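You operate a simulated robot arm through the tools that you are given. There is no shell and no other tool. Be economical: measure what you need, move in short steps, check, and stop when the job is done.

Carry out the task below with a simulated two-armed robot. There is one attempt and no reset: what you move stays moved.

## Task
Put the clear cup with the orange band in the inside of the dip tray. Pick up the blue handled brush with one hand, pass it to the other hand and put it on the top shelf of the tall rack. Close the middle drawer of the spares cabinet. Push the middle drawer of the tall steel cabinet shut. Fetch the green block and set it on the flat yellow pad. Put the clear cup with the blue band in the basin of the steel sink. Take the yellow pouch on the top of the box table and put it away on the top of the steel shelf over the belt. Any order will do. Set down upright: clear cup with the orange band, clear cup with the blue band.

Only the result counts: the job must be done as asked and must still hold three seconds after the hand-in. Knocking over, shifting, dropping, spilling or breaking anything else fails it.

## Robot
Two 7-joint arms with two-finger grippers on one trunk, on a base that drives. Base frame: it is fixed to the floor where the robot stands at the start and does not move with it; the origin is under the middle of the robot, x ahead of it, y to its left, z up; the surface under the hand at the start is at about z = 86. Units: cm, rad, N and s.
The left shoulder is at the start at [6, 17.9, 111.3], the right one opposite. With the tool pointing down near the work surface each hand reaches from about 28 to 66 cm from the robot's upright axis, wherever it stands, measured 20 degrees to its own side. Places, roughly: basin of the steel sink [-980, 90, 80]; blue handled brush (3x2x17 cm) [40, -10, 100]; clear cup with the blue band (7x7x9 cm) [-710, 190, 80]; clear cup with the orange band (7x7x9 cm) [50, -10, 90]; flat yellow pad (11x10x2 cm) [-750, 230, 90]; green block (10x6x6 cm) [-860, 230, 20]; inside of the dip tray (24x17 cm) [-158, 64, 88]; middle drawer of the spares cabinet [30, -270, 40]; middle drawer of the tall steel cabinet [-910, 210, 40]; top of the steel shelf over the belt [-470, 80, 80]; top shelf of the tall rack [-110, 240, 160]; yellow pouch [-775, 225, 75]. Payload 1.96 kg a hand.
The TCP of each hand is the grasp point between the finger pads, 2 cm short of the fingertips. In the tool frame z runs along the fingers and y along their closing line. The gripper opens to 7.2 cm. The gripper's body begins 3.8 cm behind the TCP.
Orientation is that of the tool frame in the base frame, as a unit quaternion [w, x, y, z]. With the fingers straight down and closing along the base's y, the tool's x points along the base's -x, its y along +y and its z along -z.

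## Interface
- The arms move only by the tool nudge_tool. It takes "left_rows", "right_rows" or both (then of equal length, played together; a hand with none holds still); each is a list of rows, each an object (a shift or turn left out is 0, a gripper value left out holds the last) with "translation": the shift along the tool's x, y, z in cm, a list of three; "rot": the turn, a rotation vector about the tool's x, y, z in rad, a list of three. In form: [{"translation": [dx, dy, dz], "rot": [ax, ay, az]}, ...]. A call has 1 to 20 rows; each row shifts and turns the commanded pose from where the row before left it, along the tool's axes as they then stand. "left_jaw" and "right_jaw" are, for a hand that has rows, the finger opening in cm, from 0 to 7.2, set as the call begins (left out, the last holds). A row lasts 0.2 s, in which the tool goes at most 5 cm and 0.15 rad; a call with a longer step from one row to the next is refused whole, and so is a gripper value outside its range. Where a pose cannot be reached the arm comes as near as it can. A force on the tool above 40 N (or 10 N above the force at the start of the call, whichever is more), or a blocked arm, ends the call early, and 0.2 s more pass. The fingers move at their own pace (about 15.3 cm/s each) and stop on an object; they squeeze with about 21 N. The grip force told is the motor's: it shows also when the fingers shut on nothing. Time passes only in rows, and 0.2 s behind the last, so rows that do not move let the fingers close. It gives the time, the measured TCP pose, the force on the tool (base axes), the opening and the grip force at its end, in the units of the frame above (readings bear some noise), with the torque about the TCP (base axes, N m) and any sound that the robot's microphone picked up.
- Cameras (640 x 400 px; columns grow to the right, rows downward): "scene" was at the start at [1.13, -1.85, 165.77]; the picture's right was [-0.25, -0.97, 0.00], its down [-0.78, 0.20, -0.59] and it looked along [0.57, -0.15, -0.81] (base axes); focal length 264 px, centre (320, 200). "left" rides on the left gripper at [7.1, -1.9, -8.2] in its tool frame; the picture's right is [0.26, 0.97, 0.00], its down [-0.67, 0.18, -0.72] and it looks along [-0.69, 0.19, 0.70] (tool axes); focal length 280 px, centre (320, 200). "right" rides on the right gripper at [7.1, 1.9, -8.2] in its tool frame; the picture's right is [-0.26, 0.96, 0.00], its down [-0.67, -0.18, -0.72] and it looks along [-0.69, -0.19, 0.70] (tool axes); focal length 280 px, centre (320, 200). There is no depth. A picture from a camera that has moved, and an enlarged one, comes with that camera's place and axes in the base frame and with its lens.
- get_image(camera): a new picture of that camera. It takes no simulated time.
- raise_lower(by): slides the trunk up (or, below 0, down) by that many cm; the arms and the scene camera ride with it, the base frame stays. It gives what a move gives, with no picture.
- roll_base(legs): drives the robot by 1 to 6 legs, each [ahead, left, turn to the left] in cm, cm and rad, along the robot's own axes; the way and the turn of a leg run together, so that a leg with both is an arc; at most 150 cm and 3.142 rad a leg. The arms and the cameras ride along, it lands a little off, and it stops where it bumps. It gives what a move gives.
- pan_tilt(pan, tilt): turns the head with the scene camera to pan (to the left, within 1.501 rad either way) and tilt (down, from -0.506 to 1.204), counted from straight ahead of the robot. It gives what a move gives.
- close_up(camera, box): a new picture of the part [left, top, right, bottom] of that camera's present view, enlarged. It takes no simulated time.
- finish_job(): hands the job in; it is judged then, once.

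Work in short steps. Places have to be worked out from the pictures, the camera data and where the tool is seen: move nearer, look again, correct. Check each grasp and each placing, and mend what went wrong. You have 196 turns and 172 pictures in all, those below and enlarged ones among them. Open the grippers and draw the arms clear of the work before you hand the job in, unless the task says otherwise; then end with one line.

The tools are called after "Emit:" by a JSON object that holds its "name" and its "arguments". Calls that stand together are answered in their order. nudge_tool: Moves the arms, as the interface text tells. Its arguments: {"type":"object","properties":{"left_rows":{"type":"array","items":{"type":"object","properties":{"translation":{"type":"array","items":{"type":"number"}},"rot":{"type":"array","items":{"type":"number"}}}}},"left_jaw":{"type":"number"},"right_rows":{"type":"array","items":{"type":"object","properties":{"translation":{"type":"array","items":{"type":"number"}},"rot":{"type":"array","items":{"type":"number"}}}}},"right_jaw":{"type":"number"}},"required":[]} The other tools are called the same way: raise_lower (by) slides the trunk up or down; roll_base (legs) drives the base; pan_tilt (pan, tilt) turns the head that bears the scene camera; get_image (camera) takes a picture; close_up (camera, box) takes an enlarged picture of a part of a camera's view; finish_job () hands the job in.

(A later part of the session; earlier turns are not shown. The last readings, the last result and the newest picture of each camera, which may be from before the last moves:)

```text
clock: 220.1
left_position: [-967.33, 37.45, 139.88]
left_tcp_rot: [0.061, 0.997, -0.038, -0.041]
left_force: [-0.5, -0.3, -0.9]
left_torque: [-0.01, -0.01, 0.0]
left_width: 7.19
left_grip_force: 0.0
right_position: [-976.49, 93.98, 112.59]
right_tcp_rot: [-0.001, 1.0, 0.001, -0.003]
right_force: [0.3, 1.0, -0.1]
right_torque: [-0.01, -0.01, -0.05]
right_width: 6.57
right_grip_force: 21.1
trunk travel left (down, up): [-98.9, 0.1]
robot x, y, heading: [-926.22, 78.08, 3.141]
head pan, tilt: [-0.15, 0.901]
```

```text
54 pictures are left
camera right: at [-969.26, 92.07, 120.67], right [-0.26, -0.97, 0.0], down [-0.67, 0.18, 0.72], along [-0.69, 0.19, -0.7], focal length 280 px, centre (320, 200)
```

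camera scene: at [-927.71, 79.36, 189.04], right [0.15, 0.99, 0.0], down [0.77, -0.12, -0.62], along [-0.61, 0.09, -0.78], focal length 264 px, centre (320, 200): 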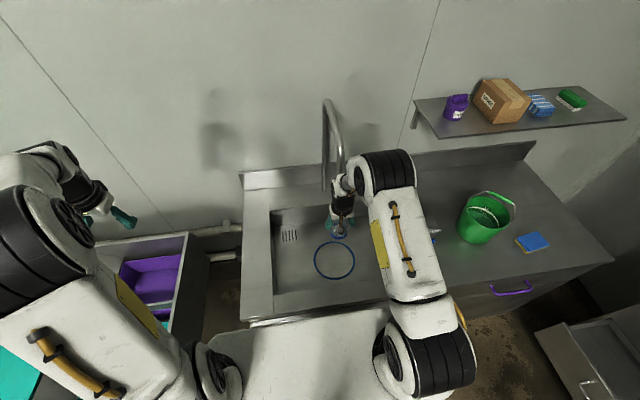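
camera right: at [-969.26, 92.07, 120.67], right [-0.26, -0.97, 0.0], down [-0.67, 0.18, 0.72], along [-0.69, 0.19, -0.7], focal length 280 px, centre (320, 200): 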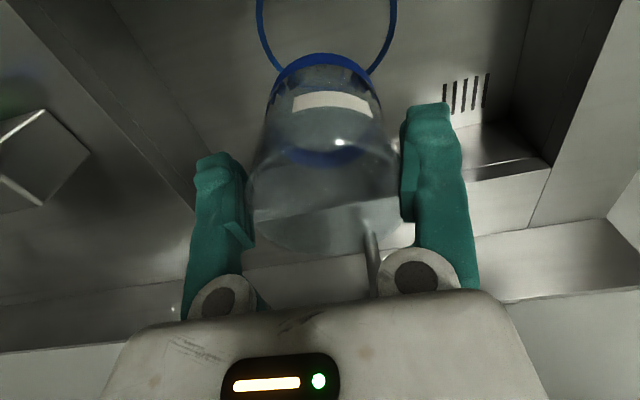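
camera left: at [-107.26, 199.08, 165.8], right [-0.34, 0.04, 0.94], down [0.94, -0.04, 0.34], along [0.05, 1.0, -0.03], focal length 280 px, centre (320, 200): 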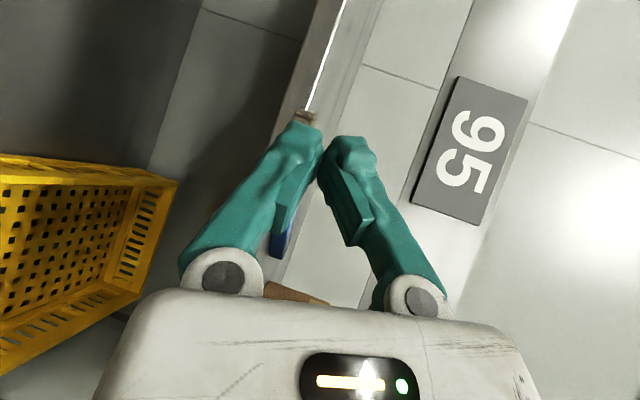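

The ring in the basin is at (-978,93.3), floor z≈80.5, right under the cup. Lower the trunk 14 cm, then lower the cup gently.

Emit:
{"name": "raise_lower", "arguments": {"by": -14}}

Emit:
{"name": "nudge_tool", "arguments": {"right_rows": [{"translation": [-1.3, 0.6, 2]}, {"translation": [0, 0, 2]}, {"translation": [0, 0, 1]}, {"translation": [0, 0, 1]}, {"translation": [0, 0, 0.7]}, {}]}}

Emit:
{"name": "get_image", "arguments": {"camera": "right"}}

```text
clock: 221.7
left_position: [-967.38, 37.5, 125.88]
left_tcp_rot: [0.061, 0.997, -0.038, -0.041]
left_force: [-0.1, 0.1, -0.2]
left_torque: [-0.02, 0.02, 0.02]
left_width: 7.25
left_grip_force: 0.0
right_position: [-976.47, 94.01, 98.52]
right_tcp_rot: [-0.001, 1.0, 0.0, -0.002]
right_force: [-0.5, -1.1, -1.5]
right_torque: [0.0, -0.01, -0.02]
right_width: 6.56
right_grip_force: 20.6
trunk travel left (down, up): [-84.9, 14.1]
robot x, y, heading: [-926.57, 78.47, 3.136]
head pan, tilt: [-0.15, 0.901]
```

```text
clock: 223.1
left_position: [-967.38, 37.5, 125.94]
left_tcp_rot: [0.062, 0.997, -0.038, -0.042]
left_force: [0.0, -1.1, -0.1]
left_torque: [0.02, -0.03, -0.01]
left_width: 7.21
left_grip_force: 0.1
right_position: [-977.75, 93.34, 91.94]
right_tcp_rot: [0.0, 1.0, 0.0, -0.001]
right_force: [0.0, 0.1, -0.6]
right_torque: [-0.03, -0.03, -0.01]
right_width: 6.54
right_grip_force: 20.9
trunk travel left (down, up): [-84.9, 14.1]
robot x, y, heading: [-926.58, 78.53, 3.142]
head pan, tilt: [-0.15, 0.901]
```

```text
53 pictures are left
camera right: at [-970.55, 91.53, 99.98], right [-0.26, -0.97, 0.0], down [-0.67, 0.18, 0.72], along [-0.69, 0.19, -0.7], focal length 280 px, centre (320, 200)
```

right: 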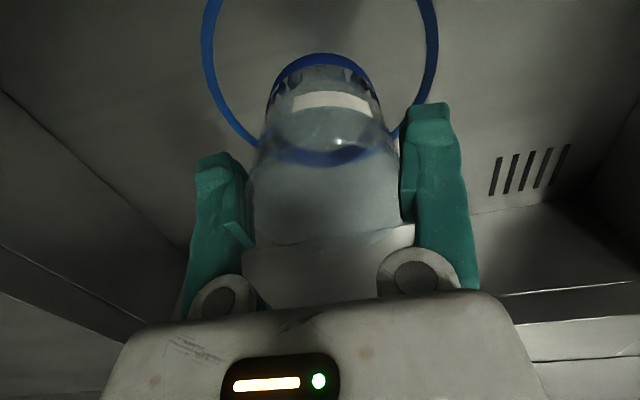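

No contact yet. Continue lowering in 0.7 cm steps.

Emit:
{"name": "nudge_tool", "arguments": {"right_rows": [{"translation": [0, 0, 0.7]}, {"translation": [0, 0, 0.7]}, {"translation": [0, 0, 0.7]}, {"translation": [0, 0, 0.7]}, {"translation": [0, 0, 0.7]}, {}]}}

Emit:
{"name": "get_image", "arguments": {"camera": "right"}}

```text
clock: 224.5
left_position: [-967.32, 37.66, 126.02]
left_tcp_rot: [0.061, 0.997, -0.038, -0.042]
left_force: [-0.1, -1.0, -0.9]
left_torque: [-0.01, 0.0, -0.01]
left_width: 7.2
left_grip_force: 0.1
right_position: [-977.84, 93.45, 88.27]
right_tcp_rot: [-0.001, 1.0, 0.001, -0.001]
right_force: [0.3, 0.1, -0.9]
right_torque: [0.0, -0.02, -0.01]
right_width: 6.51
right_grip_force: 21.1
trunk travel left (down, up): [-84.9, 14.1]
robot x, y, heading: [-925.87, 78.58, 3.141]
head pan, tilt: [-0.15, 0.901]
```

```text
52 pictures are left
camera right: at [-970.56, 91.51, 96.46], right [-0.26, -0.97, 0.0], down [-0.67, 0.18, 0.72], along [-0.69, 0.19, -0.7], focal length 280 px, centre (320, 200)
```

right: 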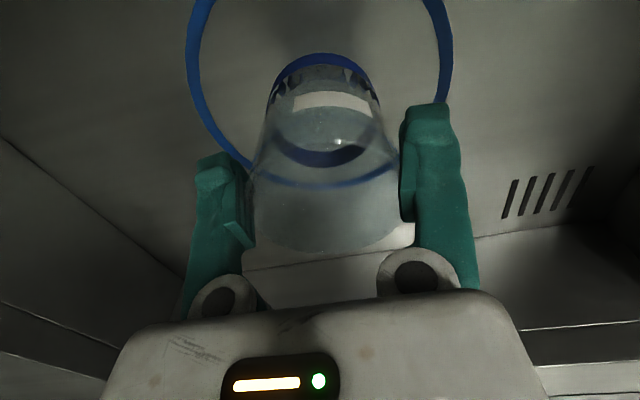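

Ring scale shows the basin floor at about z≈73.6, so ~6 cm more. Lower on, centring on the ring.

Emit:
{"name": "nudge_tool", "arguments": {"right_rows": [{"translation": [1.5, 0.5, 1.5]}, {"translation": [0.5, 0, 1.5]}, {"translation": [0, 0, 0.8]}, {"translation": [0, 0, 0.6]}, {"translation": [0, 0, 0.5]}, {"translation": [0, 0, 0.5]}, {"translation": [0, 0, 0.5]}, {}]}}

```text
clock: 225.9
left_position: [-966.93, 37.53, 126.11]
left_tcp_rot: [0.06, 0.996, -0.038, -0.044]
left_force: [0.0, 0.4, -0.6]
left_torque: [-0.02, 0.01, 0.0]
left_width: 7.2
left_grip_force: 0.0
right_position: [-976.03, 92.94, 83.64]
right_tcp_rot: [-0.002, 1.0, 0.0, -0.008]
right_force: [8.6, 3.2, 31.6]
right_torque: [-0.02, -0.19, 0.06]
right_width: 6.65
right_grip_force: 21.0
trunk travel left (down, up): [-84.9, 14.1]
robot x, y, heading: [-926.04, 77.99, 3.136]
head pan, tilt: [-0.15, 0.901]
stopped in row 6 (right hand): the force on the tool passed its limit at 42 N (the readings are from after the stop); the commanded pose is now the measured one
```

Contact with the basin floor. Open and look.

Emit:
{"name": "nudge_tool", "arguments": {"right_rows": [{"translation": [0, 0, -0.3]}, {}, {}], "right_jaw": 7.2}}

Emit:
{"name": "nudge_tool", "arguments": {"right_rows": [{"translation": [0, 0, -1.5]}, {"translation": [0, 0, -1.5]}, {"translation": [0, 0, -2.5]}, {"translation": [0, 0, -3]}, {"translation": [0, 0, -3]}, {"translation": [0, 0, -3]}]}}

Emit:
{"name": "get_image", "arguments": {"camera": "right"}}

```text
clock: 226.7
left_position: [-967.31, 37.56, 125.95]
left_tcp_rot: [0.06, 0.997, -0.038, -0.042]
left_force: [0.3, -0.8, -0.2]
left_torque: [0.03, -0.05, 0.05]
left_width: 7.22
left_grip_force: 0.0
right_position: [-976.27, 92.9, 83.66]
right_tcp_rot: [-0.001, 1.0, 0.0, -0.006]
right_force: [0.3, 0.1, -0.4]
right_torque: [-0.02, 0.03, -0.01]
right_width: 7.2
right_grip_force: 0.1
trunk travel left (down, up): [-84.9, 14.1]
robot x, y, heading: [-926.55, 78.44, 3.138]
head pan, tilt: [-0.15, 0.901]
```

```text
clock: 228.1
left_position: [-967.23, 37.47, 126.0]
left_tcp_rot: [0.061, 0.997, -0.039, -0.042]
left_force: [0.4, 0.2, 0.0]
left_torque: [0.04, 0.0, -0.02]
left_width: 7.17
left_grip_force: 0.0
right_position: [-976.09, 93.03, 98.44]
right_tcp_rot: [-0.002, 1.0, 0.0, -0.005]
right_force: [0.5, -0.3, -0.8]
right_torque: [-0.01, 0.0, 0.01]
right_width: 7.18
right_grip_force: 0.1
trunk travel left (down, up): [-84.9, 14.1]
robot x, y, heading: [-926.3, 78.49, 3.139]
head pan, tilt: [-0.15, 0.901]
```

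```text
51 pictures are left
camera right: at [-968.72, 91.06, 106.4], right [-0.26, -0.96, 0.0], down [-0.67, 0.18, 0.72], along [-0.7, 0.19, -0.69], focal length 280 px, centre (320, 200)
```

right: 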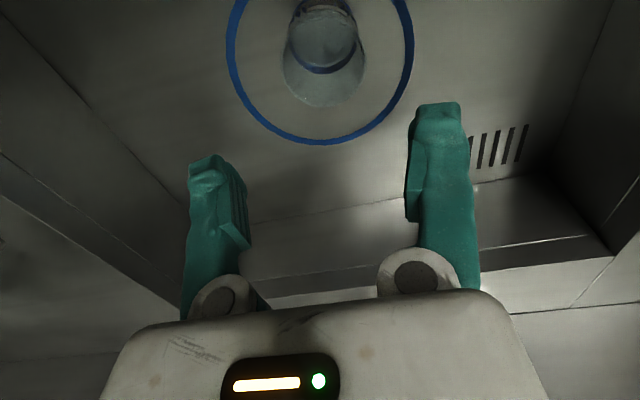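

The blue-banded cup stands upright in the basin. Next the tall cabinet drawer: raise, back off, turn to face +y and look.

Emit:
{"name": "raise_lower", "arguments": {"by": 14}}

Emit:
{"name": "roll_base", "arguments": {"legs": [[-32, 0, 0], [0, 0, -1.57], [28, 14, 0]]}}

Emit:
{"name": "pan_tilt", "arguments": {"pan": 0.0, "tilt": 0.7}}

Emit:
{"name": "get_image", "arguments": {"camera": "scene"}}

```text
clock: 229.8
left_position: [-967.25, 37.6, 139.81]
left_tcp_rot: [0.061, 0.996, -0.039, -0.042]
left_force: [-0.8, -0.2, 0.1]
left_torque: [-0.04, -0.01, -0.03]
left_width: 7.17
left_grip_force: 0.0
right_position: [-976.19, 92.96, 112.4]
right_tcp_rot: [-0.002, 1.0, 0.0, -0.005]
right_force: [0.0, 0.2, -0.3]
right_torque: [-0.02, 0.01, -0.01]
right_width: 7.19
right_grip_force: 0.0
trunk travel left (down, up): [-98.9, 0.1]
robot x, y, heading: [-926.13, 78.69, 3.14]
head pan, tilt: [-0.15, 0.901]
```

```text
clock: 237.4
left_position: [-949.51, 146.7, 140.08]
left_tcp_rot: [-0.015, -0.682, 0.727, 0.074]
left_force: [0.8, 0.1, 0.0]
left_torque: [0.03, 0.03, -0.03]
left_width: 7.18
left_grip_force: 0.1
right_position: [-894.28, 156.22, 112.34]
right_tcp_rot: [-0.005, 0.71, -0.704, -0.003]
right_force: [-0.2, 0.2, 0.7]
right_torque: [-0.01, 0.01, 0.02]
right_width: 7.18
right_grip_force: 0.1
trunk travel left (down, up): [-98.9, 0.1]
robot x, y, heading: [-908.19, 106.38, 1.578]
head pan, tilt: [-0.15, 0.901]
```

```text
clock: 238.2
left_position: [-949.74, 147.04, 139.92]
left_tcp_rot: [-0.014, -0.682, 0.728, 0.073]
left_force: [-0.3, 0.1, -0.4]
left_torque: [-0.01, -0.02, 0.0]
left_width: 7.2
left_grip_force: 0.1
right_position: [-894.38, 156.45, 112.36]
right_tcp_rot: [-0.005, 0.71, -0.704, -0.003]
right_force: [0.8, 0.8, -0.4]
right_torque: [-0.05, 0.01, 0.0]
right_width: 7.22
right_grip_force: 0.2
trunk travel left (down, up): [-98.9, 0.1]
robot x, y, heading: [-908.36, 106.6, 1.581]
head pan, tilt: [0.0, 0.7]
```

```text
50 pictures are left
camera scene: at [-908.45, 108.83, 190.65], right [1.0, 0.01, 0.0], down [0.01, -0.64, -0.76], along [-0.01, 0.76, -0.64], focal length 264 px, centre (320, 200)
```

scene: 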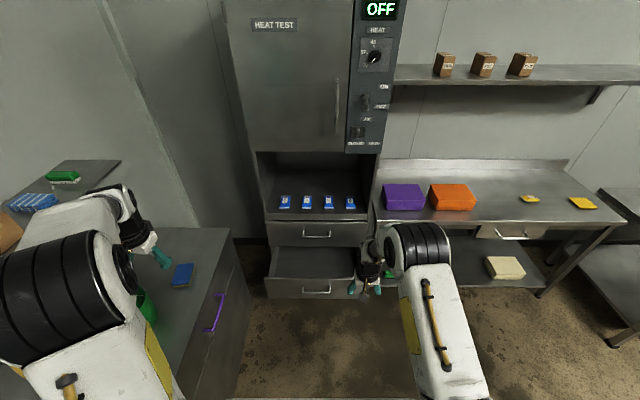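

The open drawer's front is at y≈200 (z≈30–50, centre x≈-912); cabinet front ≈225. I'll push it with the left hand pointing forward; first bring the left hand in and pitch it up, tuck the right hand back.

Emit:
{"name": "nudge_tool", "arguments": {"left_rows": [{"translation": [-1.25, -3.1, 2.5]}, {"translation": [-1.25, -3.1, 2.5]}, {"translation": [-1.25, -3.1, 2.5]}, {"translation": [-1.25, -3.1, 2.5]}, {"translation": [-1.25, -3.1, 2.5]}, {"translation": [-1.25, -3.1, 2.5]}, {"translation": [-1.25, -3.1, 2]}, {"translation": [-1.25, -3.1, 0]}, {"translation": [-1, 0, 0], "rot": [0, -0.15, 0]}, {"rot": [0, -0.15, 0]}, {"rot": [0, -0.15, 0]}, {"rot": [0, -0.15, 0]}, {"rot": [0, -0.15, 0]}, {"rot": [0, -0.15, 0]}, {"rot": [0, -0.15, 0]}, {"rot": [0, -0.15, 0]}, {}], "right_rows": [{"translation": [2, 0, 0]}, {"translation": [2, 0, 0]}, {"translation": [2, 0, 0]}, {"translation": [2, 0, 0]}, {"translation": [2, 0, 0]}, {"translation": [2, 0, 0]}, {"translation": [2, 0, 0]}, {"translation": [2, 0, 0]}, {}, {}, {}, {}, {}, {}, {}, {}, {}], "left_jaw": 0}}

Emit:
{"name": "get_image", "arguments": {"camera": "scene"}}

```text
clock: 241.8
left_position: [-926.33, 157.85, 120.87]
left_tcp_rot: [0.399, -0.521, 0.609, 0.445]
left_force: [-0.4, -0.7, -0.1]
left_torque: [-0.02, -0.02, -0.02]
left_width: 0.01
left_grip_force: 20.8
right_position: [-894.02, 140.48, 112.14]
right_tcp_rot: [-0.005, 0.711, -0.703, -0.003]
right_force: [0.8, 1.0, -0.6]
right_torque: [0.02, -0.02, 0.04]
right_width: 7.21
right_grip_force: 0.0
trunk travel left (down, up): [-98.9, 0.1]
robot x, y, heading: [-908.41, 106.45, 1.582]
head pan, tilt: [0.0, 0.7]
```

```text
49 pictures are left
camera scene: at [-908.41, 108.78, 190.66], right [1.0, 0.01, 0.0], down [0.01, -0.64, -0.76], along [-0.01, 0.76, -0.64], focal length 264 px, centre (320, 200)
```

scene: 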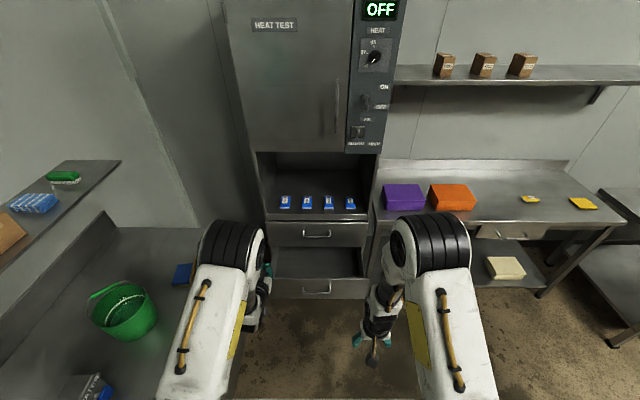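

Left hand is ready. Shift right 13, lower the trunk 75 cm, and drive ahead 34 to just before the drawer front.

Emit:
{"name": "roll_base", "arguments": {"legs": [[0, -13, 0]]}}

Emit:
{"name": "raise_lower", "arguments": {"by": -75}}

Emit:
{"name": "roll_base", "arguments": {"legs": [[33, 0, 0]]}}

Emit:
{"name": "get_image", "arguments": {"camera": "scene"}}

```text
clock: 243.0
left_position: [-913.67, 157.93, 120.88]
left_tcp_rot: [0.4, -0.522, 0.608, 0.445]
left_force: [-0.3, -0.2, 0.4]
left_torque: [-0.01, -0.03, -0.01]
left_width: 0.0
left_grip_force: 20.6
right_position: [-881.23, 140.57, 112.31]
right_tcp_rot: [-0.005, 0.712, -0.702, -0.001]
right_force: [0.0, -0.7, 0.0]
right_torque: [-0.01, -0.01, 0.01]
right_width: 7.19
right_grip_force: 0.1
trunk travel left (down, up): [-98.9, 0.1]
robot x, y, heading: [-895.34, 106.09, 1.582]
head pan, tilt: [0.0, 0.7]
```

```text
refused: -75 is not a number from -40 to 40
```

```text
clock: 245.2
left_position: [-913.97, 190.94, 120.99]
left_tcp_rot: [0.399, -0.521, 0.608, 0.446]
left_force: [0.1, -0.8, -0.3]
left_torque: [-0.01, 0.0, 0.01]
left_width: 0.0
left_grip_force: 21.3
right_position: [-881.58, 173.6, 112.27]
right_tcp_rot: [-0.006, 0.712, -0.702, -0.003]
right_force: [0.1, -1.1, 0.0]
right_torque: [-0.02, 0.04, 0.02]
right_width: 7.2
right_grip_force: 0.0
trunk travel left (down, up): [-98.9, 0.1]
robot x, y, heading: [-895.65, 139.6, 1.58]
head pan, tilt: [0.0, 0.7]
```

```text
48 pictures are left
camera scene: at [-895.77, 141.77, 190.66], right [1.0, 0.01, 0.0], down [0.01, -0.64, -0.77], along [-0.01, 0.77, -0.64], focal length 264 px, centre (320, 200)
```

scene: 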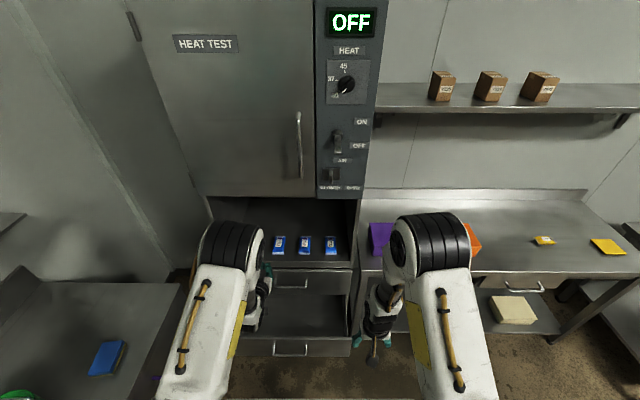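

Handle triangulated at (-912,198,41.6). Lower the trunk by 73 cm in two steps.

Emit:
{"name": "raise_lower", "arguments": {"by": -40}}

Emit:
{"name": "raise_lower", "arguments": {"by": -33}}

Emit:
{"name": "get_image", "arguments": {"camera": "left"}}

Emit:
{"name": "get_image", "arguments": {"camera": "scene"}}

```text
clock: 249.1
left_position: [-913.86, 191.17, 80.88]
left_tcp_rot: [0.398, -0.522, 0.608, 0.446]
left_force: [-0.5, 0.5, 0.7]
left_torque: [0.02, 0.0, -0.01]
left_width: 0.0
left_grip_force: 21.0
right_position: [-881.48, 173.82, 72.11]
right_tcp_rot: [-0.005, 0.711, -0.703, -0.002]
right_force: [-0.7, 0.4, -0.2]
right_torque: [0.02, -0.04, -0.01]
right_width: 7.18
right_grip_force: 0.1
trunk travel left (down, up): [-58.9, 40.1]
robot x, y, heading: [-895.86, 139.63, 1.583]
head pan, tilt: [0.0, 0.7]
```

```text
clock: 251.7
left_position: [-913.82, 191.61, 51.97]
left_tcp_rot: [0.406, -0.517, 0.602, 0.454]
left_force: [0.6, 2.7, 10.1]
left_torque: [0.39, -0.09, 0.01]
left_width: 0.01
left_grip_force: 20.9
right_position: [-881.7, 173.74, 42.58]
right_tcp_rot: [-0.006, 0.711, -0.703, -0.003]
right_force: [0.1, -0.3, 0.4]
right_torque: [-0.03, 0.02, 0.01]
right_width: 7.2
right_grip_force: 0.0
trunk travel left (down, up): [-29.3, 69.7]
robot x, y, heading: [-895.87, 139.8, 1.581]
head pan, tilt: [0.0, 0.7]
stopped: the force on the tool passed its limit at 54 N (the readings are from after the stop); the commanded pose is now the measured one
```

```text
47 pictures are left
camera left: at [-913.08, 181.94, 47.01], right [-0.99, -0.01, -0.13], down [-0.1, -0.51, 0.85], along [-0.08, 0.86, 0.5], focal length 280 px, centre (320, 200)
```

left: 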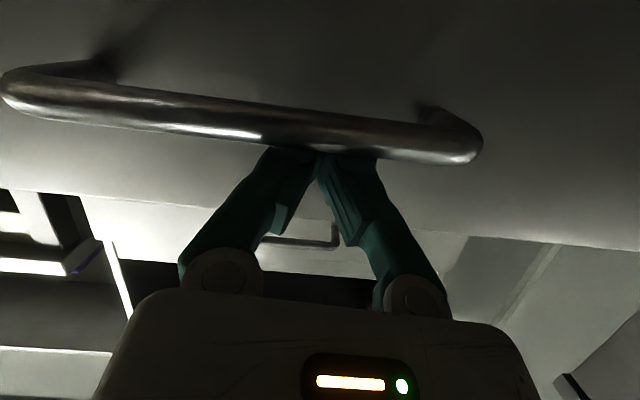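

```text
46 pictures are left
camera scene: at [-895.78, 142.08, 121.03], right [1.0, 0.01, 0.0], down [0.01, -0.64, -0.76], along [-0.01, 0.76, -0.64], focal length 264 px, centre (320, 200)
```

scene: 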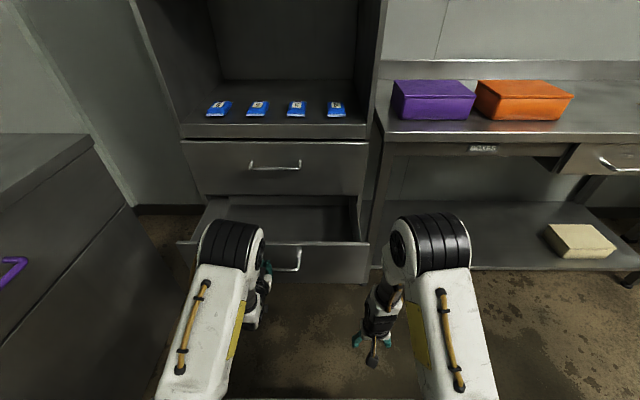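

The fingers landed on top of the handle bar. Back off 4 cm, lower below the handle (z≈43) and push the panel by driving ahead.

Emit:
{"name": "nudge_tool", "arguments": {"left_rows": [{"translation": [0, 0, -2]}, {"translation": [0, 0, -2.5]}, {}]}}

Emit:
{"name": "raise_lower", "arguments": {"by": -10}}

Emit:
{"name": "roll_base", "arguments": {"legs": [[20, 0, 0]]}}

Emit:
{"name": "get_image", "arguments": {"camera": "scene"}}

```text
clock: 252.5
left_position: [-913.97, 187.32, 53.12]
left_tcp_rot: [0.405, -0.519, 0.602, 0.453]
left_force: [0.2, 0.4, -0.8]
left_torque: [0.0, 0.01, 0.01]
left_width: 0.01
left_grip_force: 20.5
right_position: [-881.59, 173.79, 42.59]
right_tcp_rot: [-0.006, 0.711, -0.703, -0.004]
right_force: [0.8, -0.1, -0.1]
right_torque: [0.0, 0.01, -0.04]
right_width: 7.19
right_grip_force: 0.1
trunk travel left (down, up): [-29.3, 69.7]
robot x, y, heading: [-895.69, 139.34, 1.578]
head pan, tilt: [0.0, 0.7]
```

```text
clock: 253.8
left_position: [-914.03, 187.22, 43.03]
left_tcp_rot: [0.405, -0.518, 0.603, 0.452]
left_force: [-0.2, 0.4, -0.1]
left_torque: [-0.01, 0.01, -0.02]
left_width: 0.0
left_grip_force: 20.7
right_position: [-881.57, 173.77, 32.54]
right_tcp_rot: [-0.006, 0.712, -0.703, -0.002]
right_force: [0.5, 0.5, -0.4]
right_torque: [-0.01, 0.0, -0.01]
right_width: 7.22
right_grip_force: 0.1
trunk travel left (down, up): [-19.3, 79.7]
robot x, y, heading: [-895.69, 139.5, 1.582]
head pan, tilt: [0.0, 0.7]
```

```text
clock: 255.4
left_position: [-914.23, 207.46, 43.06]
left_tcp_rot: [0.405, -0.518, 0.603, 0.452]
left_force: [0.6, -0.8, -0.2]
left_torque: [-0.02, 0.0, 0.0]
left_width: 0.0
left_grip_force: 21.1
right_position: [-881.78, 193.92, 32.61]
right_tcp_rot: [-0.005, 0.712, -0.702, -0.003]
right_force: [-0.1, -0.4, -0.2]
right_torque: [0.0, -0.02, -0.01]
right_width: 7.2
right_grip_force: 0.0
trunk travel left (down, up): [-19.3, 79.7]
robot x, y, heading: [-896.08, 159.63, 1.585]
head pan, tilt: [0.0, 0.7]
```

```text
45 pictures are left
camera scene: at [-896.02, 162.27, 111.06], right [1.0, 0.01, 0.0], down [0.01, -0.64, -0.76], along [-0.01, 0.76, -0.64], focal length 264 px, centre (320, 200)
```

scene: 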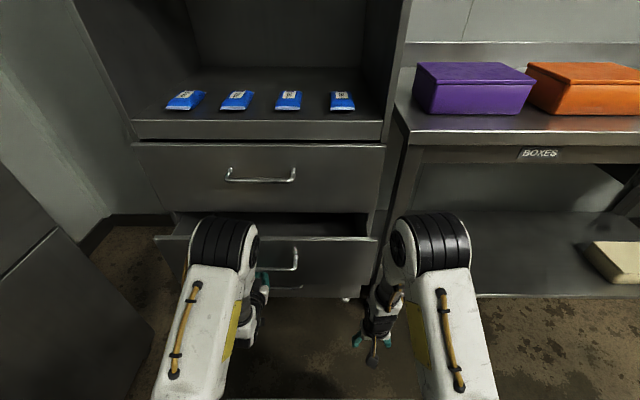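

Drawer is closing. Finish the push with the arm (keeping the right hand away from the side table).

Emit:
{"name": "nudge_tool", "arguments": {"left_rows": [{"translation": [-0.65, 0, 2.41]}, {"translation": [-0.65, 0, 2.41]}, {"translation": [-0.65, 0, 2.41]}, {"translation": [-0.65, 0, 2.41]}, {"translation": [-0.65, 0, 2.41]}, {"translation": [-0.65, 0, 2.41]}, {"translation": [-0.65, 0, 2.41]}, {}]}}

Emit:
{"name": "get_image", "arguments": {"camera": "scene"}}

```text
clock: 256.4
left_position: [-913.57, 216.52, 42.52]
left_tcp_rot: [0.4, -0.522, 0.605, 0.448]
left_force: [1.1, -21.2, 5.6]
left_torque: [0.16, 0.08, 0.12]
left_width: 0.0
left_grip_force: 21.1
right_position: [-881.85, 193.82, 32.66]
right_tcp_rot: [-0.006, 0.713, -0.701, -0.003]
right_force: [-0.7, 0.0, -0.5]
right_torque: [-0.01, -0.01, 0.0]
right_width: 7.17
right_grip_force: 0.0
trunk travel left (down, up): [-19.3, 79.7]
robot x, y, heading: [-896.27, 159.52, 1.583]
head pan, tilt: [0.0, 0.7]
stopped in row 5 (left hand): the force on the tool passed its limit at 97 N (the readings are from after the stop); the commanded pose is now the measured one
```

```text
44 pictures are left
camera scene: at [-895.99, 162.03, 111.08], right [1.0, 0.01, 0.0], down [0.01, -0.64, -0.77], along [-0.01, 0.77, -0.64], focal length 264 px, centre (320, 200)
```

scene: 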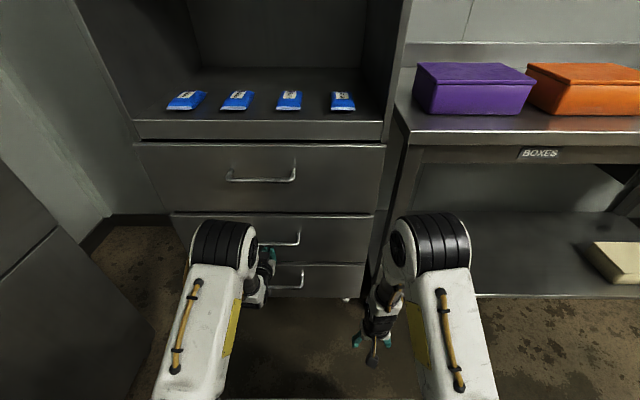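

The drawer is shut (hard stop reached). Retract, back off, and look under the box table for the green block.

Emit:
{"name": "nudge_tool", "arguments": {"left_rows": [{"translation": [0.6, 0, -2.4]}, {"translation": [1.2, 0, -4.5]}, {"translation": [1.2, 0, -4.5]}]}}

Emit:
{"name": "roll_base", "arguments": {"legs": [[-25, 0, 0], [0, -54, 0]]}}

Emit:
{"name": "get_image", "arguments": {"camera": "scene"}}

```text
clock: 257.2
left_position: [-914.36, 205.04, 43.02]
left_tcp_rot: [0.401, -0.522, 0.605, 0.448]
left_force: [0.8, 0.5, 0.6]
left_torque: [0.02, 0.02, 0.01]
left_width: 0.0
left_grip_force: 20.6
right_position: [-881.81, 193.8, 32.55]
right_tcp_rot: [-0.005, 0.712, -0.702, -0.003]
right_force: [-0.8, 0.6, -0.1]
right_torque: [-0.02, 0.01, 0.0]
right_width: 7.19
right_grip_force: 0.1
trunk travel left (down, up): [-19.3, 79.7]
robot x, y, heading: [-895.83, 160.04, 1.584]
head pan, tilt: [0.0, 0.7]
```

```text
clock: 261.8
left_position: [-859.96, 180.9, 43.02]
left_tcp_rot: [0.4, -0.522, 0.606, 0.448]
left_force: [-0.5, -0.3, 0.8]
left_torque: [0.0, 0.0, 0.02]
left_width: 0.01
left_grip_force: 21.3
right_position: [-827.26, 169.76, 32.53]
right_tcp_rot: [-0.005, 0.712, -0.702, -0.002]
right_force: [0.2, -0.3, -0.2]
right_torque: [-0.04, 0.01, 0.0]
right_width: 7.2
right_grip_force: 0.1
trunk travel left (down, up): [-19.3, 79.7]
robot x, y, heading: [-841.16, 135.61, 1.581]
head pan, tilt: [0.0, 0.7]
```

```text
43 pictures are left
camera scene: at [-841.51, 138.05, 111.06], right [1.0, 0.01, 0.0], down [0.01, -0.64, -0.76], along [-0.01, 0.76, -0.64], focal length 264 px, centre (320, 200)
```

scene: 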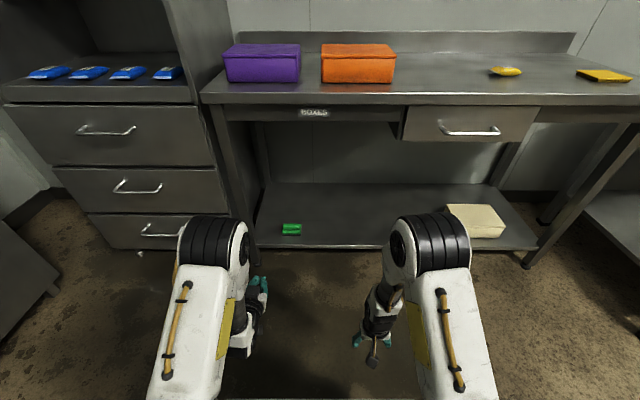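

Green block seen on the low shelf at about (-856,223), long side along x, so it needs the right hand pointing down with fingers closing along y. Turn the right wrist 90°, shift left, lower a bit.

Emit:
{"name": "nudge_tool", "arguments": {"right_rows": [{"translation": [0, 0, -4]}, {"translation": [0, 0, -4]}, {"rot": [0, 0, 0.15]}, {"rot": [0, 0, 0.15]}, {"rot": [0, 0, 0.15]}, {"rot": [0, 0, 0.15]}, {"rot": [0, 0, 0.15]}, {"rot": [0, 0, 0.15]}, {"rot": [0, 0, 0.15]}, {"rot": [0, 0, 0.15]}, {"rot": [0, 0, 0.15]}, {"rot": [0, 0, 0.15]}, {"rot": [0, 0, 0.07]}, {}], "right_jaw": 7.2}}

Emit:
{"name": "roll_base", "arguments": {"legs": [[0, 28, 0], [14, 0, 0]]}}

Emit:
{"name": "raise_lower", "arguments": {"by": -10}}

Emit:
{"name": "get_image", "arguments": {"camera": "scene"}}

```text
clock: 264.8
left_position: [-860.03, 180.88, 42.93]
left_tcp_rot: [0.401, -0.522, 0.606, 0.447]
left_force: [-0.2, 0.4, 1.4]
left_torque: [0.01, -0.01, 0.0]
left_width: 0.0
left_grip_force: 21.7
right_position: [-827.44, 169.73, 40.51]
right_tcp_rot: [0.001, -0.008, 1.0, 0.004]
right_force: [-0.5, 0.7, -0.1]
right_torque: [0.03, 0.01, 0.03]
right_width: 7.18
right_grip_force: 0.0
trunk travel left (down, up): [-19.3, 79.7]
robot x, y, heading: [-841.49, 135.46, 1.587]
head pan, tilt: [0.0, 0.7]
```

```text
clock: 267.7
left_position: [-887.89, 194.48, 43.07]
left_tcp_rot: [0.4, -0.522, 0.606, 0.448]
left_force: [0.0, -0.1, 1.5]
left_torque: [-0.01, 0.02, -0.01]
left_width: 0.0
left_grip_force: 21.2
right_position: [-855.32, 183.29, 40.57]
right_tcp_rot: [0.002, -0.009, 1.0, 0.005]
right_force: [0.2, -0.7, -0.2]
right_torque: [0.02, 0.01, -0.01]
right_width: 7.2
right_grip_force: 0.1
trunk travel left (down, up): [-19.3, 79.7]
robot x, y, heading: [-869.08, 149.11, 1.583]
head pan, tilt: [0.0, 0.7]
```

```text
clock: 269.0
left_position: [-887.91, 194.57, 32.98]
left_tcp_rot: [0.401, -0.522, 0.606, 0.447]
left_force: [0.2, 0.2, 0.0]
left_torque: [0.01, -0.01, -0.02]
left_width: 0.0
left_grip_force: 21.3
right_position: [-855.33, 183.39, 30.67]
right_tcp_rot: [0.003, -0.01, 1.0, 0.005]
right_force: [-1.0, 0.8, 1.0]
right_torque: [-0.03, -0.04, 0.03]
right_width: 7.21
right_grip_force: 0.0
trunk travel left (down, up): [-9.3, 89.7]
robot x, y, heading: [-869.67, 149.22, 1.587]
head pan, tilt: [0.0, 0.7]
```

```text
42 pictures are left
camera scene: at [-869.49, 151.68, 101.06], right [1.0, 0.01, 0.0], down [0.01, -0.64, -0.76], along [-0.01, 0.76, -0.64], focal length 264 px, centre (320, 200)
```

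scene: 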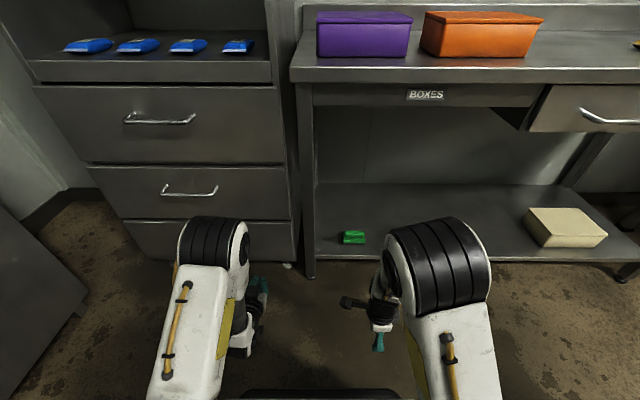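

Block triangulated at (-856.6,225.8,18.7). Drive ahead 11 and extend the right hand under the table above the block, then check.

Emit:
{"name": "roll_base", "arguments": {"legs": [[11, 0, 0]]}}

Emit:
{"name": "nudge_tool", "arguments": {"right_rows": [{"translation": [0.2, 4.5, 0]}, {"translation": [0.2, 4.5, 0]}, {"translation": [0.2, 4.5, 0]}, {"translation": [0.2, 4.5, 0]}, {"translation": [0.2, 4.5, 0]}, {"translation": [0.2, 4.5, 0]}, {}]}}

Emit:
{"name": "get_image", "arguments": {"camera": "right"}}

```text
clock: 270.2
left_position: [-888.02, 205.65, 32.93]
left_tcp_rot: [0.401, -0.522, 0.605, 0.448]
left_force: [1.1, -0.5, 0.2]
left_torque: [0.0, -0.01, 0.04]
left_width: 0.02
left_grip_force: 21.2
right_position: [-855.55, 194.48, 30.61]
right_tcp_rot: [0.001, -0.009, 1.0, 0.005]
right_force: [0.0, 0.8, 0.3]
right_torque: [-0.02, 0.0, -0.01]
right_width: 7.22
right_grip_force: 0.1
trunk travel left (down, up): [-9.3, 89.7]
robot x, y, heading: [-869.7, 160.11, 1.582]
head pan, tilt: [0.0, 0.7]
```

```text
clock: 271.8
left_position: [-888.13, 205.6, 32.99]
left_tcp_rot: [0.4, -0.522, 0.606, 0.448]
left_force: [0.3, -0.6, -0.3]
left_torque: [-0.04, -0.03, 0.02]
left_width: 0.0
left_grip_force: 21.4
right_position: [-857.11, 219.19, 30.72]
right_tcp_rot: [0.002, -0.008, 1.0, 0.006]
right_force: [-0.3, 0.9, 0.1]
right_torque: [-0.01, 0.0, -0.01]
right_width: 7.2
right_grip_force: 0.0
right hand out of reach, approached as far as the arm can: row 6
trunk travel left (down, up): [-9.3, 89.7]
robot x, y, heading: [-869.66, 160.15, 1.586]
head pan, tilt: [0.0, 0.7]
```

```text
41 pictures are left
camera right: at [-864.11, 220.94, 38.9], right [0.25, 0.97, 0.01], down [0.68, -0.18, 0.72], along [0.7, -0.17, -0.7], focal length 280 px, centre (320, 200)
```

right: 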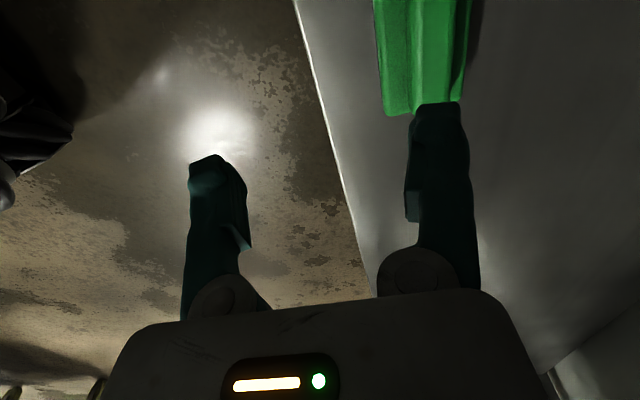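

Reach limit; the block centre is ≈(-858.6,225.4). Retract the left hand a bit, drive ahead 6, then check alignment.

Emit:
{"name": "nudge_tool", "arguments": {"left_rows": [{"translation": [1, 0, -3.5]}, {"translation": [1, 0, -3.5]}]}}

Emit:
{"name": "roll_base", "arguments": {"legs": [[6.5, 1, 0]]}}

Emit:
{"name": "nudge_tool", "arguments": {"right_rows": [{"translation": [0, 0, 3]}, {"translation": [0, 0, 2]}, {}]}}

Emit:
{"name": "get_image", "arguments": {"camera": "right"}}

```text
clock: 272.4
left_position: [-888.6, 199.56, 31.55]
left_tcp_rot: [0.4, -0.522, 0.606, 0.448]
left_force: [0.0, 0.4, 0.5]
left_torque: [-0.02, 0.01, -0.01]
left_width: 0.01
left_grip_force: 20.9
left hand out of reach, approached as far as the arm can: row 2
right_position: [-857.07, 219.16, 30.8]
right_tcp_rot: [0.002, -0.009, 1.0, 0.006]
right_force: [-0.7, 0.2, -0.4]
right_torque: [0.0, 0.03, 0.02]
right_width: 7.19
right_grip_force: 0.0
trunk travel left (down, up): [-9.3, 89.7]
robot x, y, heading: [-869.34, 160.59, 1.585]
head pan, tilt: [0.0, 0.7]
```

```text
clock: 273.4
left_position: [-889.78, 205.91, 31.46]
left_tcp_rot: [0.4, -0.523, 0.605, 0.448]
left_force: [-0.4, 0.0, -0.3]
left_torque: [-0.04, 0.0, 0.04]
left_width: 0.0
left_grip_force: 20.9
right_position: [-858.31, 225.64, 30.75]
right_tcp_rot: [0.002, -0.009, 1.0, 0.005]
right_force: [-0.7, 0.3, 0.7]
right_torque: [0.05, -0.02, -0.02]
right_width: 7.19
right_grip_force: 0.1
trunk travel left (down, up): [-9.3, 89.7]
robot x, y, heading: [-870.87, 166.9, 1.584]
head pan, tilt: [0.0, 0.7]
```

```text
clock: 274.2
left_position: [-889.76, 205.99, 31.51]
left_tcp_rot: [0.399, -0.523, 0.605, 0.448]
left_force: [0.7, 0.3, -0.1]
left_torque: [0.0, 0.02, 0.02]
left_width: 0.01
left_grip_force: 21.3
right_position: [-858.34, 225.83, 25.67]
right_tcp_rot: [0.003, -0.009, 1.0, 0.005]
right_force: [-0.1, 0.1, 0.1]
right_torque: [-0.04, 0.01, 0.02]
right_width: 7.18
right_grip_force: 0.1
trunk travel left (down, up): [-9.3, 89.7]
robot x, y, heading: [-870.33, 167.01, 1.587]
head pan, tilt: [0.0, 0.7]
```

```text
40 pictures are left
camera right: at [-865.3, 227.5, 33.87], right [0.24, 0.97, 0.01], down [0.68, -0.18, 0.72], along [0.7, -0.17, -0.7], focal length 280 px, centre (320, 200)
```

right: 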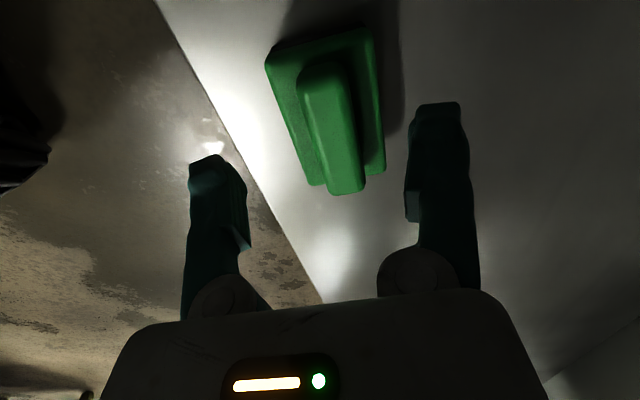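

The block (with a ridge on top) is aligned and centred between the fingers. Descend 6.6 cm and grip.

Emit:
{"name": "nudge_tool", "arguments": {"right_rows": [{"translation": [0, 0, 2.5]}, {"translation": [0, 0, 2.5]}, {"translation": [0, 0, 1.4]}, {}]}}

Emit:
{"name": "nudge_tool", "arguments": {"right_rows": [{}, {}, {}], "right_jaw": 0}}

Emit:
{"name": "nudge_tool", "arguments": {"right_rows": [{"translation": [0, 0, -3]}, {"translation": [0, 0, -3]}, {"translation": [0, 0, -3]}, {}]}}

Emit:
{"name": "get_image", "arguments": {"camera": "right"}}

```text
clock: 275.2
left_position: [-889.77, 206.05, 31.57]
left_tcp_rot: [0.399, -0.523, 0.605, 0.448]
left_force: [-0.8, 1.5, -0.2]
left_torque: [0.01, -0.03, -0.03]
left_width: 0.0
left_grip_force: 21.2
right_position: [-858.2, 225.72, 19.35]
right_tcp_rot: [0.001, -0.009, 1.0, 0.006]
right_force: [0.3, -0.8, 1.2]
right_torque: [0.0, 0.03, 0.01]
right_width: 7.19
right_grip_force: 0.1
trunk travel left (down, up): [-9.3, 89.7]
robot x, y, heading: [-870.68, 166.83, 1.585]
head pan, tilt: [0.0, 0.7]
```

```text
clock: 276.0
left_position: [-889.81, 205.94, 31.45]
left_tcp_rot: [0.4, -0.522, 0.605, 0.448]
left_force: [-0.6, -0.3, -0.5]
left_torque: [0.0, 0.01, -0.02]
left_width: 0.0
left_grip_force: 21.0
right_position: [-858.29, 225.69, 19.46]
right_tcp_rot: [0.002, -0.009, 1.0, 0.005]
right_force: [-0.7, 0.8, 2.0]
right_torque: [0.05, 0.0, -0.01]
right_width: 5.73
right_grip_force: 21.0
trunk travel left (down, up): [-9.3, 89.7]
robot x, y, heading: [-870.75, 166.4, 1.591]
head pan, tilt: [0.0, 0.7]
```

```text
clock: 277.0
left_position: [-889.8, 205.94, 31.59]
left_tcp_rot: [0.4, -0.523, 0.605, 0.448]
left_force: [-0.1, 0.7, -0.3]
left_torque: [0.0, -0.01, 0.0]
left_width: 0.0
left_grip_force: 21.2
right_position: [-858.34, 225.54, 28.31]
right_tcp_rot: [0.001, -0.009, 1.0, 0.005]
right_force: [0.6, 0.4, -1.2]
right_torque: [0.0, 0.05, -0.03]
right_width: 5.73
right_grip_force: 20.7
trunk travel left (down, up): [-9.3, 89.7]
robot x, y, heading: [-870.42, 166.82, 1.585]
head pan, tilt: [0.0, 0.7]
```

```text
39 pictures are left
camera right: at [-865.28, 227.44, 36.45], right [0.24, 0.97, 0.01], down [0.68, -0.18, 0.72], along [0.7, -0.17, -0.7], focal length 280 px, centre (320, 200)
```

right: 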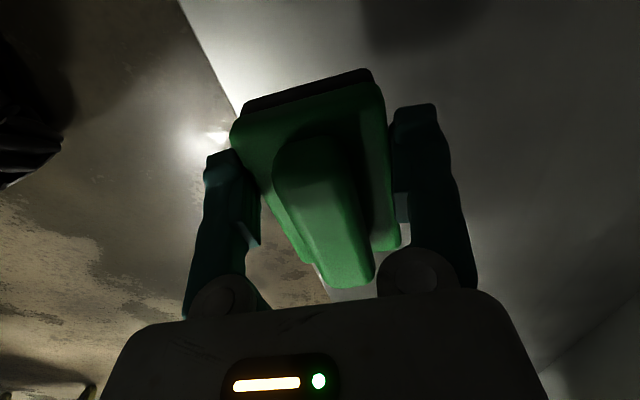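

Block is held. Back out from under the table, raise the trunk, and move along to the pad.

Emit:
{"name": "roll_base", "arguments": {"legs": [[-36, 0, 0]]}}

Emit:
{"name": "raise_lower", "arguments": {"by": 40}}

Emit:
{"name": "raise_lower", "arguments": {"by": 40}}

Emit:
{"name": "roll_base", "arguments": {"legs": [[0, -105, 0], [22, 0, 0]]}}

Emit:
{"name": "get_image", "arguments": {"camera": "scene"}}

Emit:
{"name": "get_image", "arguments": {"camera": "right"}}

```text
clock: 279.3
left_position: [-889.23, 170.04, 31.56]
left_tcp_rot: [0.4, -0.523, 0.605, 0.448]
left_force: [-0.6, -0.4, 0.0]
left_torque: [-0.01, -0.03, -0.01]
left_width: 0.0
left_grip_force: 21.0
right_position: [-857.78, 189.74, 28.28]
right_tcp_rot: [0.001, -0.01, 1.0, 0.006]
right_force: [-0.5, -0.4, -1.6]
right_torque: [-0.03, -0.03, 0.01]
right_width: 5.73
right_grip_force: 20.8
trunk travel left (down, up): [-9.3, 89.7]
robot x, y, heading: [-869.87, 130.8, 1.583]
head pan, tilt: [0.0, 0.7]
```

```text
clock: 283.1
left_position: [-889.2, 170.02, 71.56]
left_tcp_rot: [0.4, -0.522, 0.606, 0.448]
left_force: [-0.1, 0.0, -0.1]
left_torque: [-0.02, -0.03, 0.03]
left_width: 0.01
left_grip_force: 21.2
right_position: [-857.81, 189.68, 68.28]
right_tcp_rot: [0.002, -0.009, 1.0, 0.005]
right_force: [0.3, -0.5, -0.8]
right_torque: [0.0, 0.04, 0.02]
right_width: 5.7
right_grip_force: 21.1
trunk travel left (down, up): [-49.3, 49.7]
robot x, y, heading: [-870.55, 130.28, 1.587]
head pan, tilt: [0.0, 0.7]
```

```text
clock: 287.0
left_position: [-889.31, 170.02, 111.62]
left_tcp_rot: [0.4, -0.523, 0.606, 0.448]
left_force: [-0.3, -0.2, -0.5]
left_torque: [0.02, -0.01, 0.0]
left_width: 0.01
left_grip_force: 21.4
right_position: [-857.82, 189.77, 108.34]
right_tcp_rot: [0.002, -0.01, 1.0, 0.005]
right_force: [0.9, -0.7, -1.3]
right_torque: [0.03, 0.05, -0.02]
right_width: 5.7
right_grip_force: 21.2
trunk travel left (down, up): [-89.3, 9.7]
robot x, y, heading: [-870.12, 130.64, 1.582]
head pan, tilt: [0.0, 0.7]
```

```text
clock: 293.7
left_position: [-784.46, 193.69, 111.57]
left_tcp_rot: [0.4, -0.523, 0.605, 0.448]
left_force: [0.9, 0.3, -0.9]
left_torque: [0.0, -0.05, -0.03]
left_width: 0.02
left_grip_force: 21.4
right_position: [-752.99, 213.56, 108.31]
right_tcp_rot: [0.002, -0.011, 1.0, 0.005]
right_force: [0.1, 0.1, -1.3]
right_torque: [0.0, 0.05, 0.01]
right_width: 5.73
right_grip_force: 21.0
trunk travel left (down, up): [-89.3, 9.7]
robot x, y, heading: [-765.25, 154.54, 1.584]
head pan, tilt: [0.0, 0.7]
```

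```text
38 pictures are left
camera scene: at [-765.35, 156.91, 181.06], right [1.0, 0.02, 0.0], down [0.01, -0.64, -0.77], along [-0.01, 0.77, -0.64], focal length 264 px, centre (320, 200)
```

scene: 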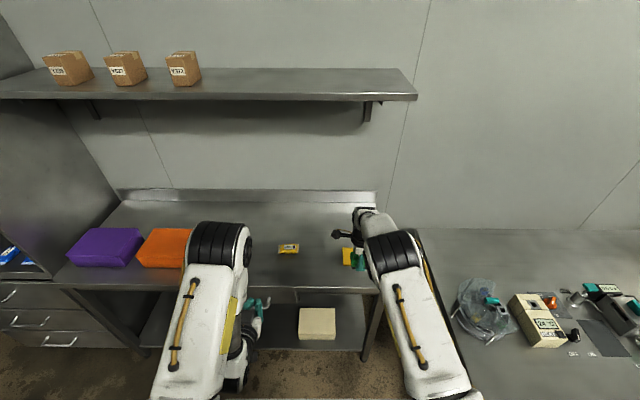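

```text
37 pictures are left
camera right: at [-760.04, 215.17, 116.49], right [0.24, 0.97, 0.01], down [0.68, -0.18, 0.72], along [0.7, -0.17, -0.7], focal length 280 px, centre (320, 200)
```

right: 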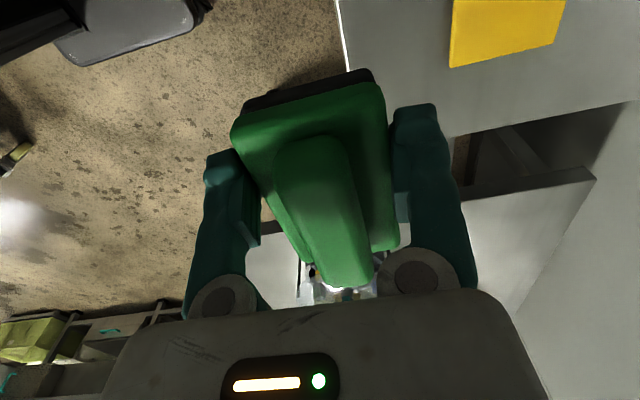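

Pad measured: centre ≈(-752,230.3), top z≈87. Drive ahead 17 and lower the trunk 9.

Emit:
{"name": "roll_base", "arguments": {"legs": [[16.7, -1, 0]]}}

Emit:
{"name": "raise_lower", "arguments": {"by": -10}}

Emit:
{"name": "get_image", "arguments": {"camera": "right"}}

```text
clock: 295.1
left_position: [-783.64, 210.72, 111.71]
left_tcp_rot: [0.401, -0.522, 0.605, 0.448]
left_force: [0.2, -0.7, -0.2]
left_torque: [-0.01, 0.0, 0.01]
left_width: 0.0
left_grip_force: 20.9
right_position: [-752.27, 230.37, 108.46]
right_tcp_rot: [0.0, -0.01, 1.0, 0.006]
right_force: [-0.4, -0.1, -1.5]
right_torque: [0.03, 0.0, 0.01]
right_width: 5.71
right_grip_force: 21.2
trunk travel left (down, up): [-89.3, 9.7]
robot x, y, heading: [-764.95, 171.3, 1.587]
head pan, tilt: [0.0, 0.7]
```

```text
clock: 296.5
left_position: [-783.79, 210.81, 101.56]
left_tcp_rot: [0.399, -0.523, 0.605, 0.448]
left_force: [0.2, -1.0, 0.2]
left_torque: [-0.03, 0.0, 0.0]
left_width: 0.0
left_grip_force: 21.1
right_position: [-752.21, 230.66, 98.21]
right_tcp_rot: [0.002, -0.009, 1.0, 0.005]
right_force: [0.2, 0.1, -1.9]
right_torque: [0.01, 0.04, 0.01]
right_width: 5.73
right_grip_force: 20.7
trunk travel left (down, up): [-79.3, 19.7]
robot x, y, heading: [-764.67, 171.94, 1.587]
head pan, tilt: [0.0, 0.7]
```

```text
36 pictures are left
camera right: at [-759.25, 232.33, 106.43], right [0.24, 0.97, 0.01], down [0.68, -0.18, 0.72], along [0.7, -0.17, -0.7], focal length 280 px, centre (320, 200)
```

right: 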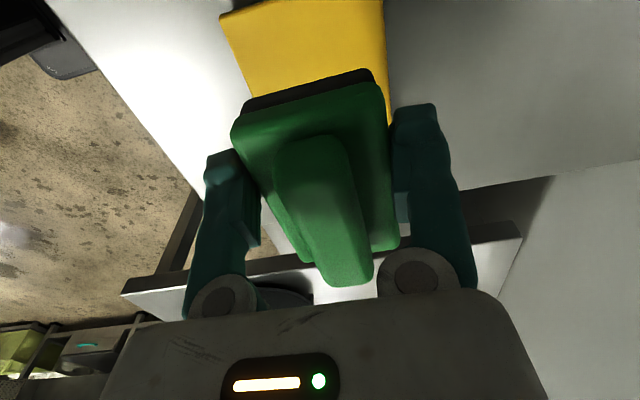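

Pad centre (-751.6,230.3); block sits about +2 cm in x from the TCP, so shift 1.7 cm toward -x and lower to contact.

Emit:
{"name": "nudge_tool", "arguments": {"right_rows": [{"translation": [1.7, -0.2, 2]}, {"translation": [0, 0, 2]}, {"translation": [0, 0, 1.2]}, {"translation": [0, 0, 0.6]}, {"translation": [0, 0, 0.6]}, {"translation": [0, 0, 0.6]}, {}]}}

Emit:
{"name": "get_image", "arguments": {"camera": "right"}}

```text
clock: 298.1
left_position: [-783.62, 210.93, 101.63]
left_tcp_rot: [0.4, -0.523, 0.605, 0.448]
left_force: [-0.4, 0.6, -0.1]
left_torque: [0.01, -0.01, 0.0]
left_width: 0.03
left_grip_force: 20.9
right_position: [-753.93, 230.36, 91.31]
right_tcp_rot: [0.002, -0.01, 1.0, 0.006]
right_force: [0.3, -0.1, -1.1]
right_torque: [0.0, 0.02, 0.01]
right_width: 5.73
right_grip_force: 20.9
trunk travel left (down, up): [-79.3, 19.7]
robot x, y, heading: [-764.19, 171.96, 1.587]
head pan, tilt: [0.0, 0.7]
```

```text
35 pictures are left
camera right: at [-760.93, 232.13, 99.41], right [0.24, 0.97, 0.01], down [0.68, -0.18, 0.72], along [0.7, -0.17, -0.7], focal length 280 px, centre (320, 200)
```

right: 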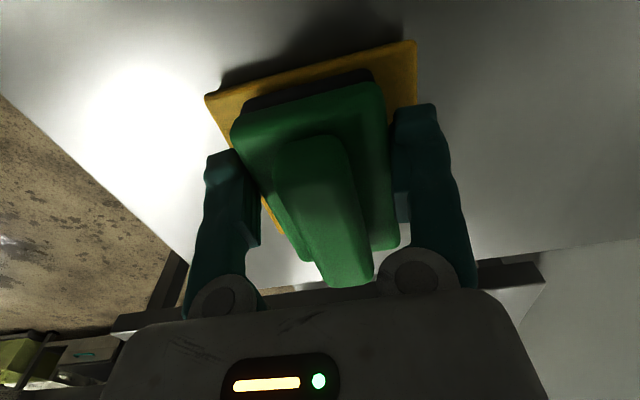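

Block is over the pad; nudge 0.8 further toward -x and lower to contact.

Emit:
{"name": "nudge_tool", "arguments": {"right_rows": [{"translation": [0.8, 0, 0.5]}, {"translation": [0, 0, 0.5]}, {"translation": [0, 0, 0.5]}, {"translation": [0, 0, 0.5]}, {"translation": [0, 0, 0.5]}, {"translation": [0, 0, 0.5]}, {}]}}

```text
clock: 299.2
left_position: [-783.67, 210.59, 101.58]
left_tcp_rot: [0.4, -0.523, 0.605, 0.448]
left_force: [0.3, -0.3, 0.5]
left_torque: [0.01, -0.01, 0.0]
left_width: 0.0
left_grip_force: 20.0
right_position: [-754.73, 230.53, 89.41]
right_tcp_rot: [0.001, -0.009, 1.0, 0.011]
right_force: [-0.9, -4.8, 19.0]
right_torque: [-0.2, -0.05, -0.06]
right_width: 6.2
right_grip_force: 20.4
trunk travel left (down, up): [-79.3, 19.7]
robot x, y, heading: [-764.55, 171.5, 1.586]
head pan, tilt: [0.0, 0.7]
stopped in row 5 (right hand): the force on the tool passed its limit at 41 N (the readings are from after the stop); the commanded pose is now the measured one
```

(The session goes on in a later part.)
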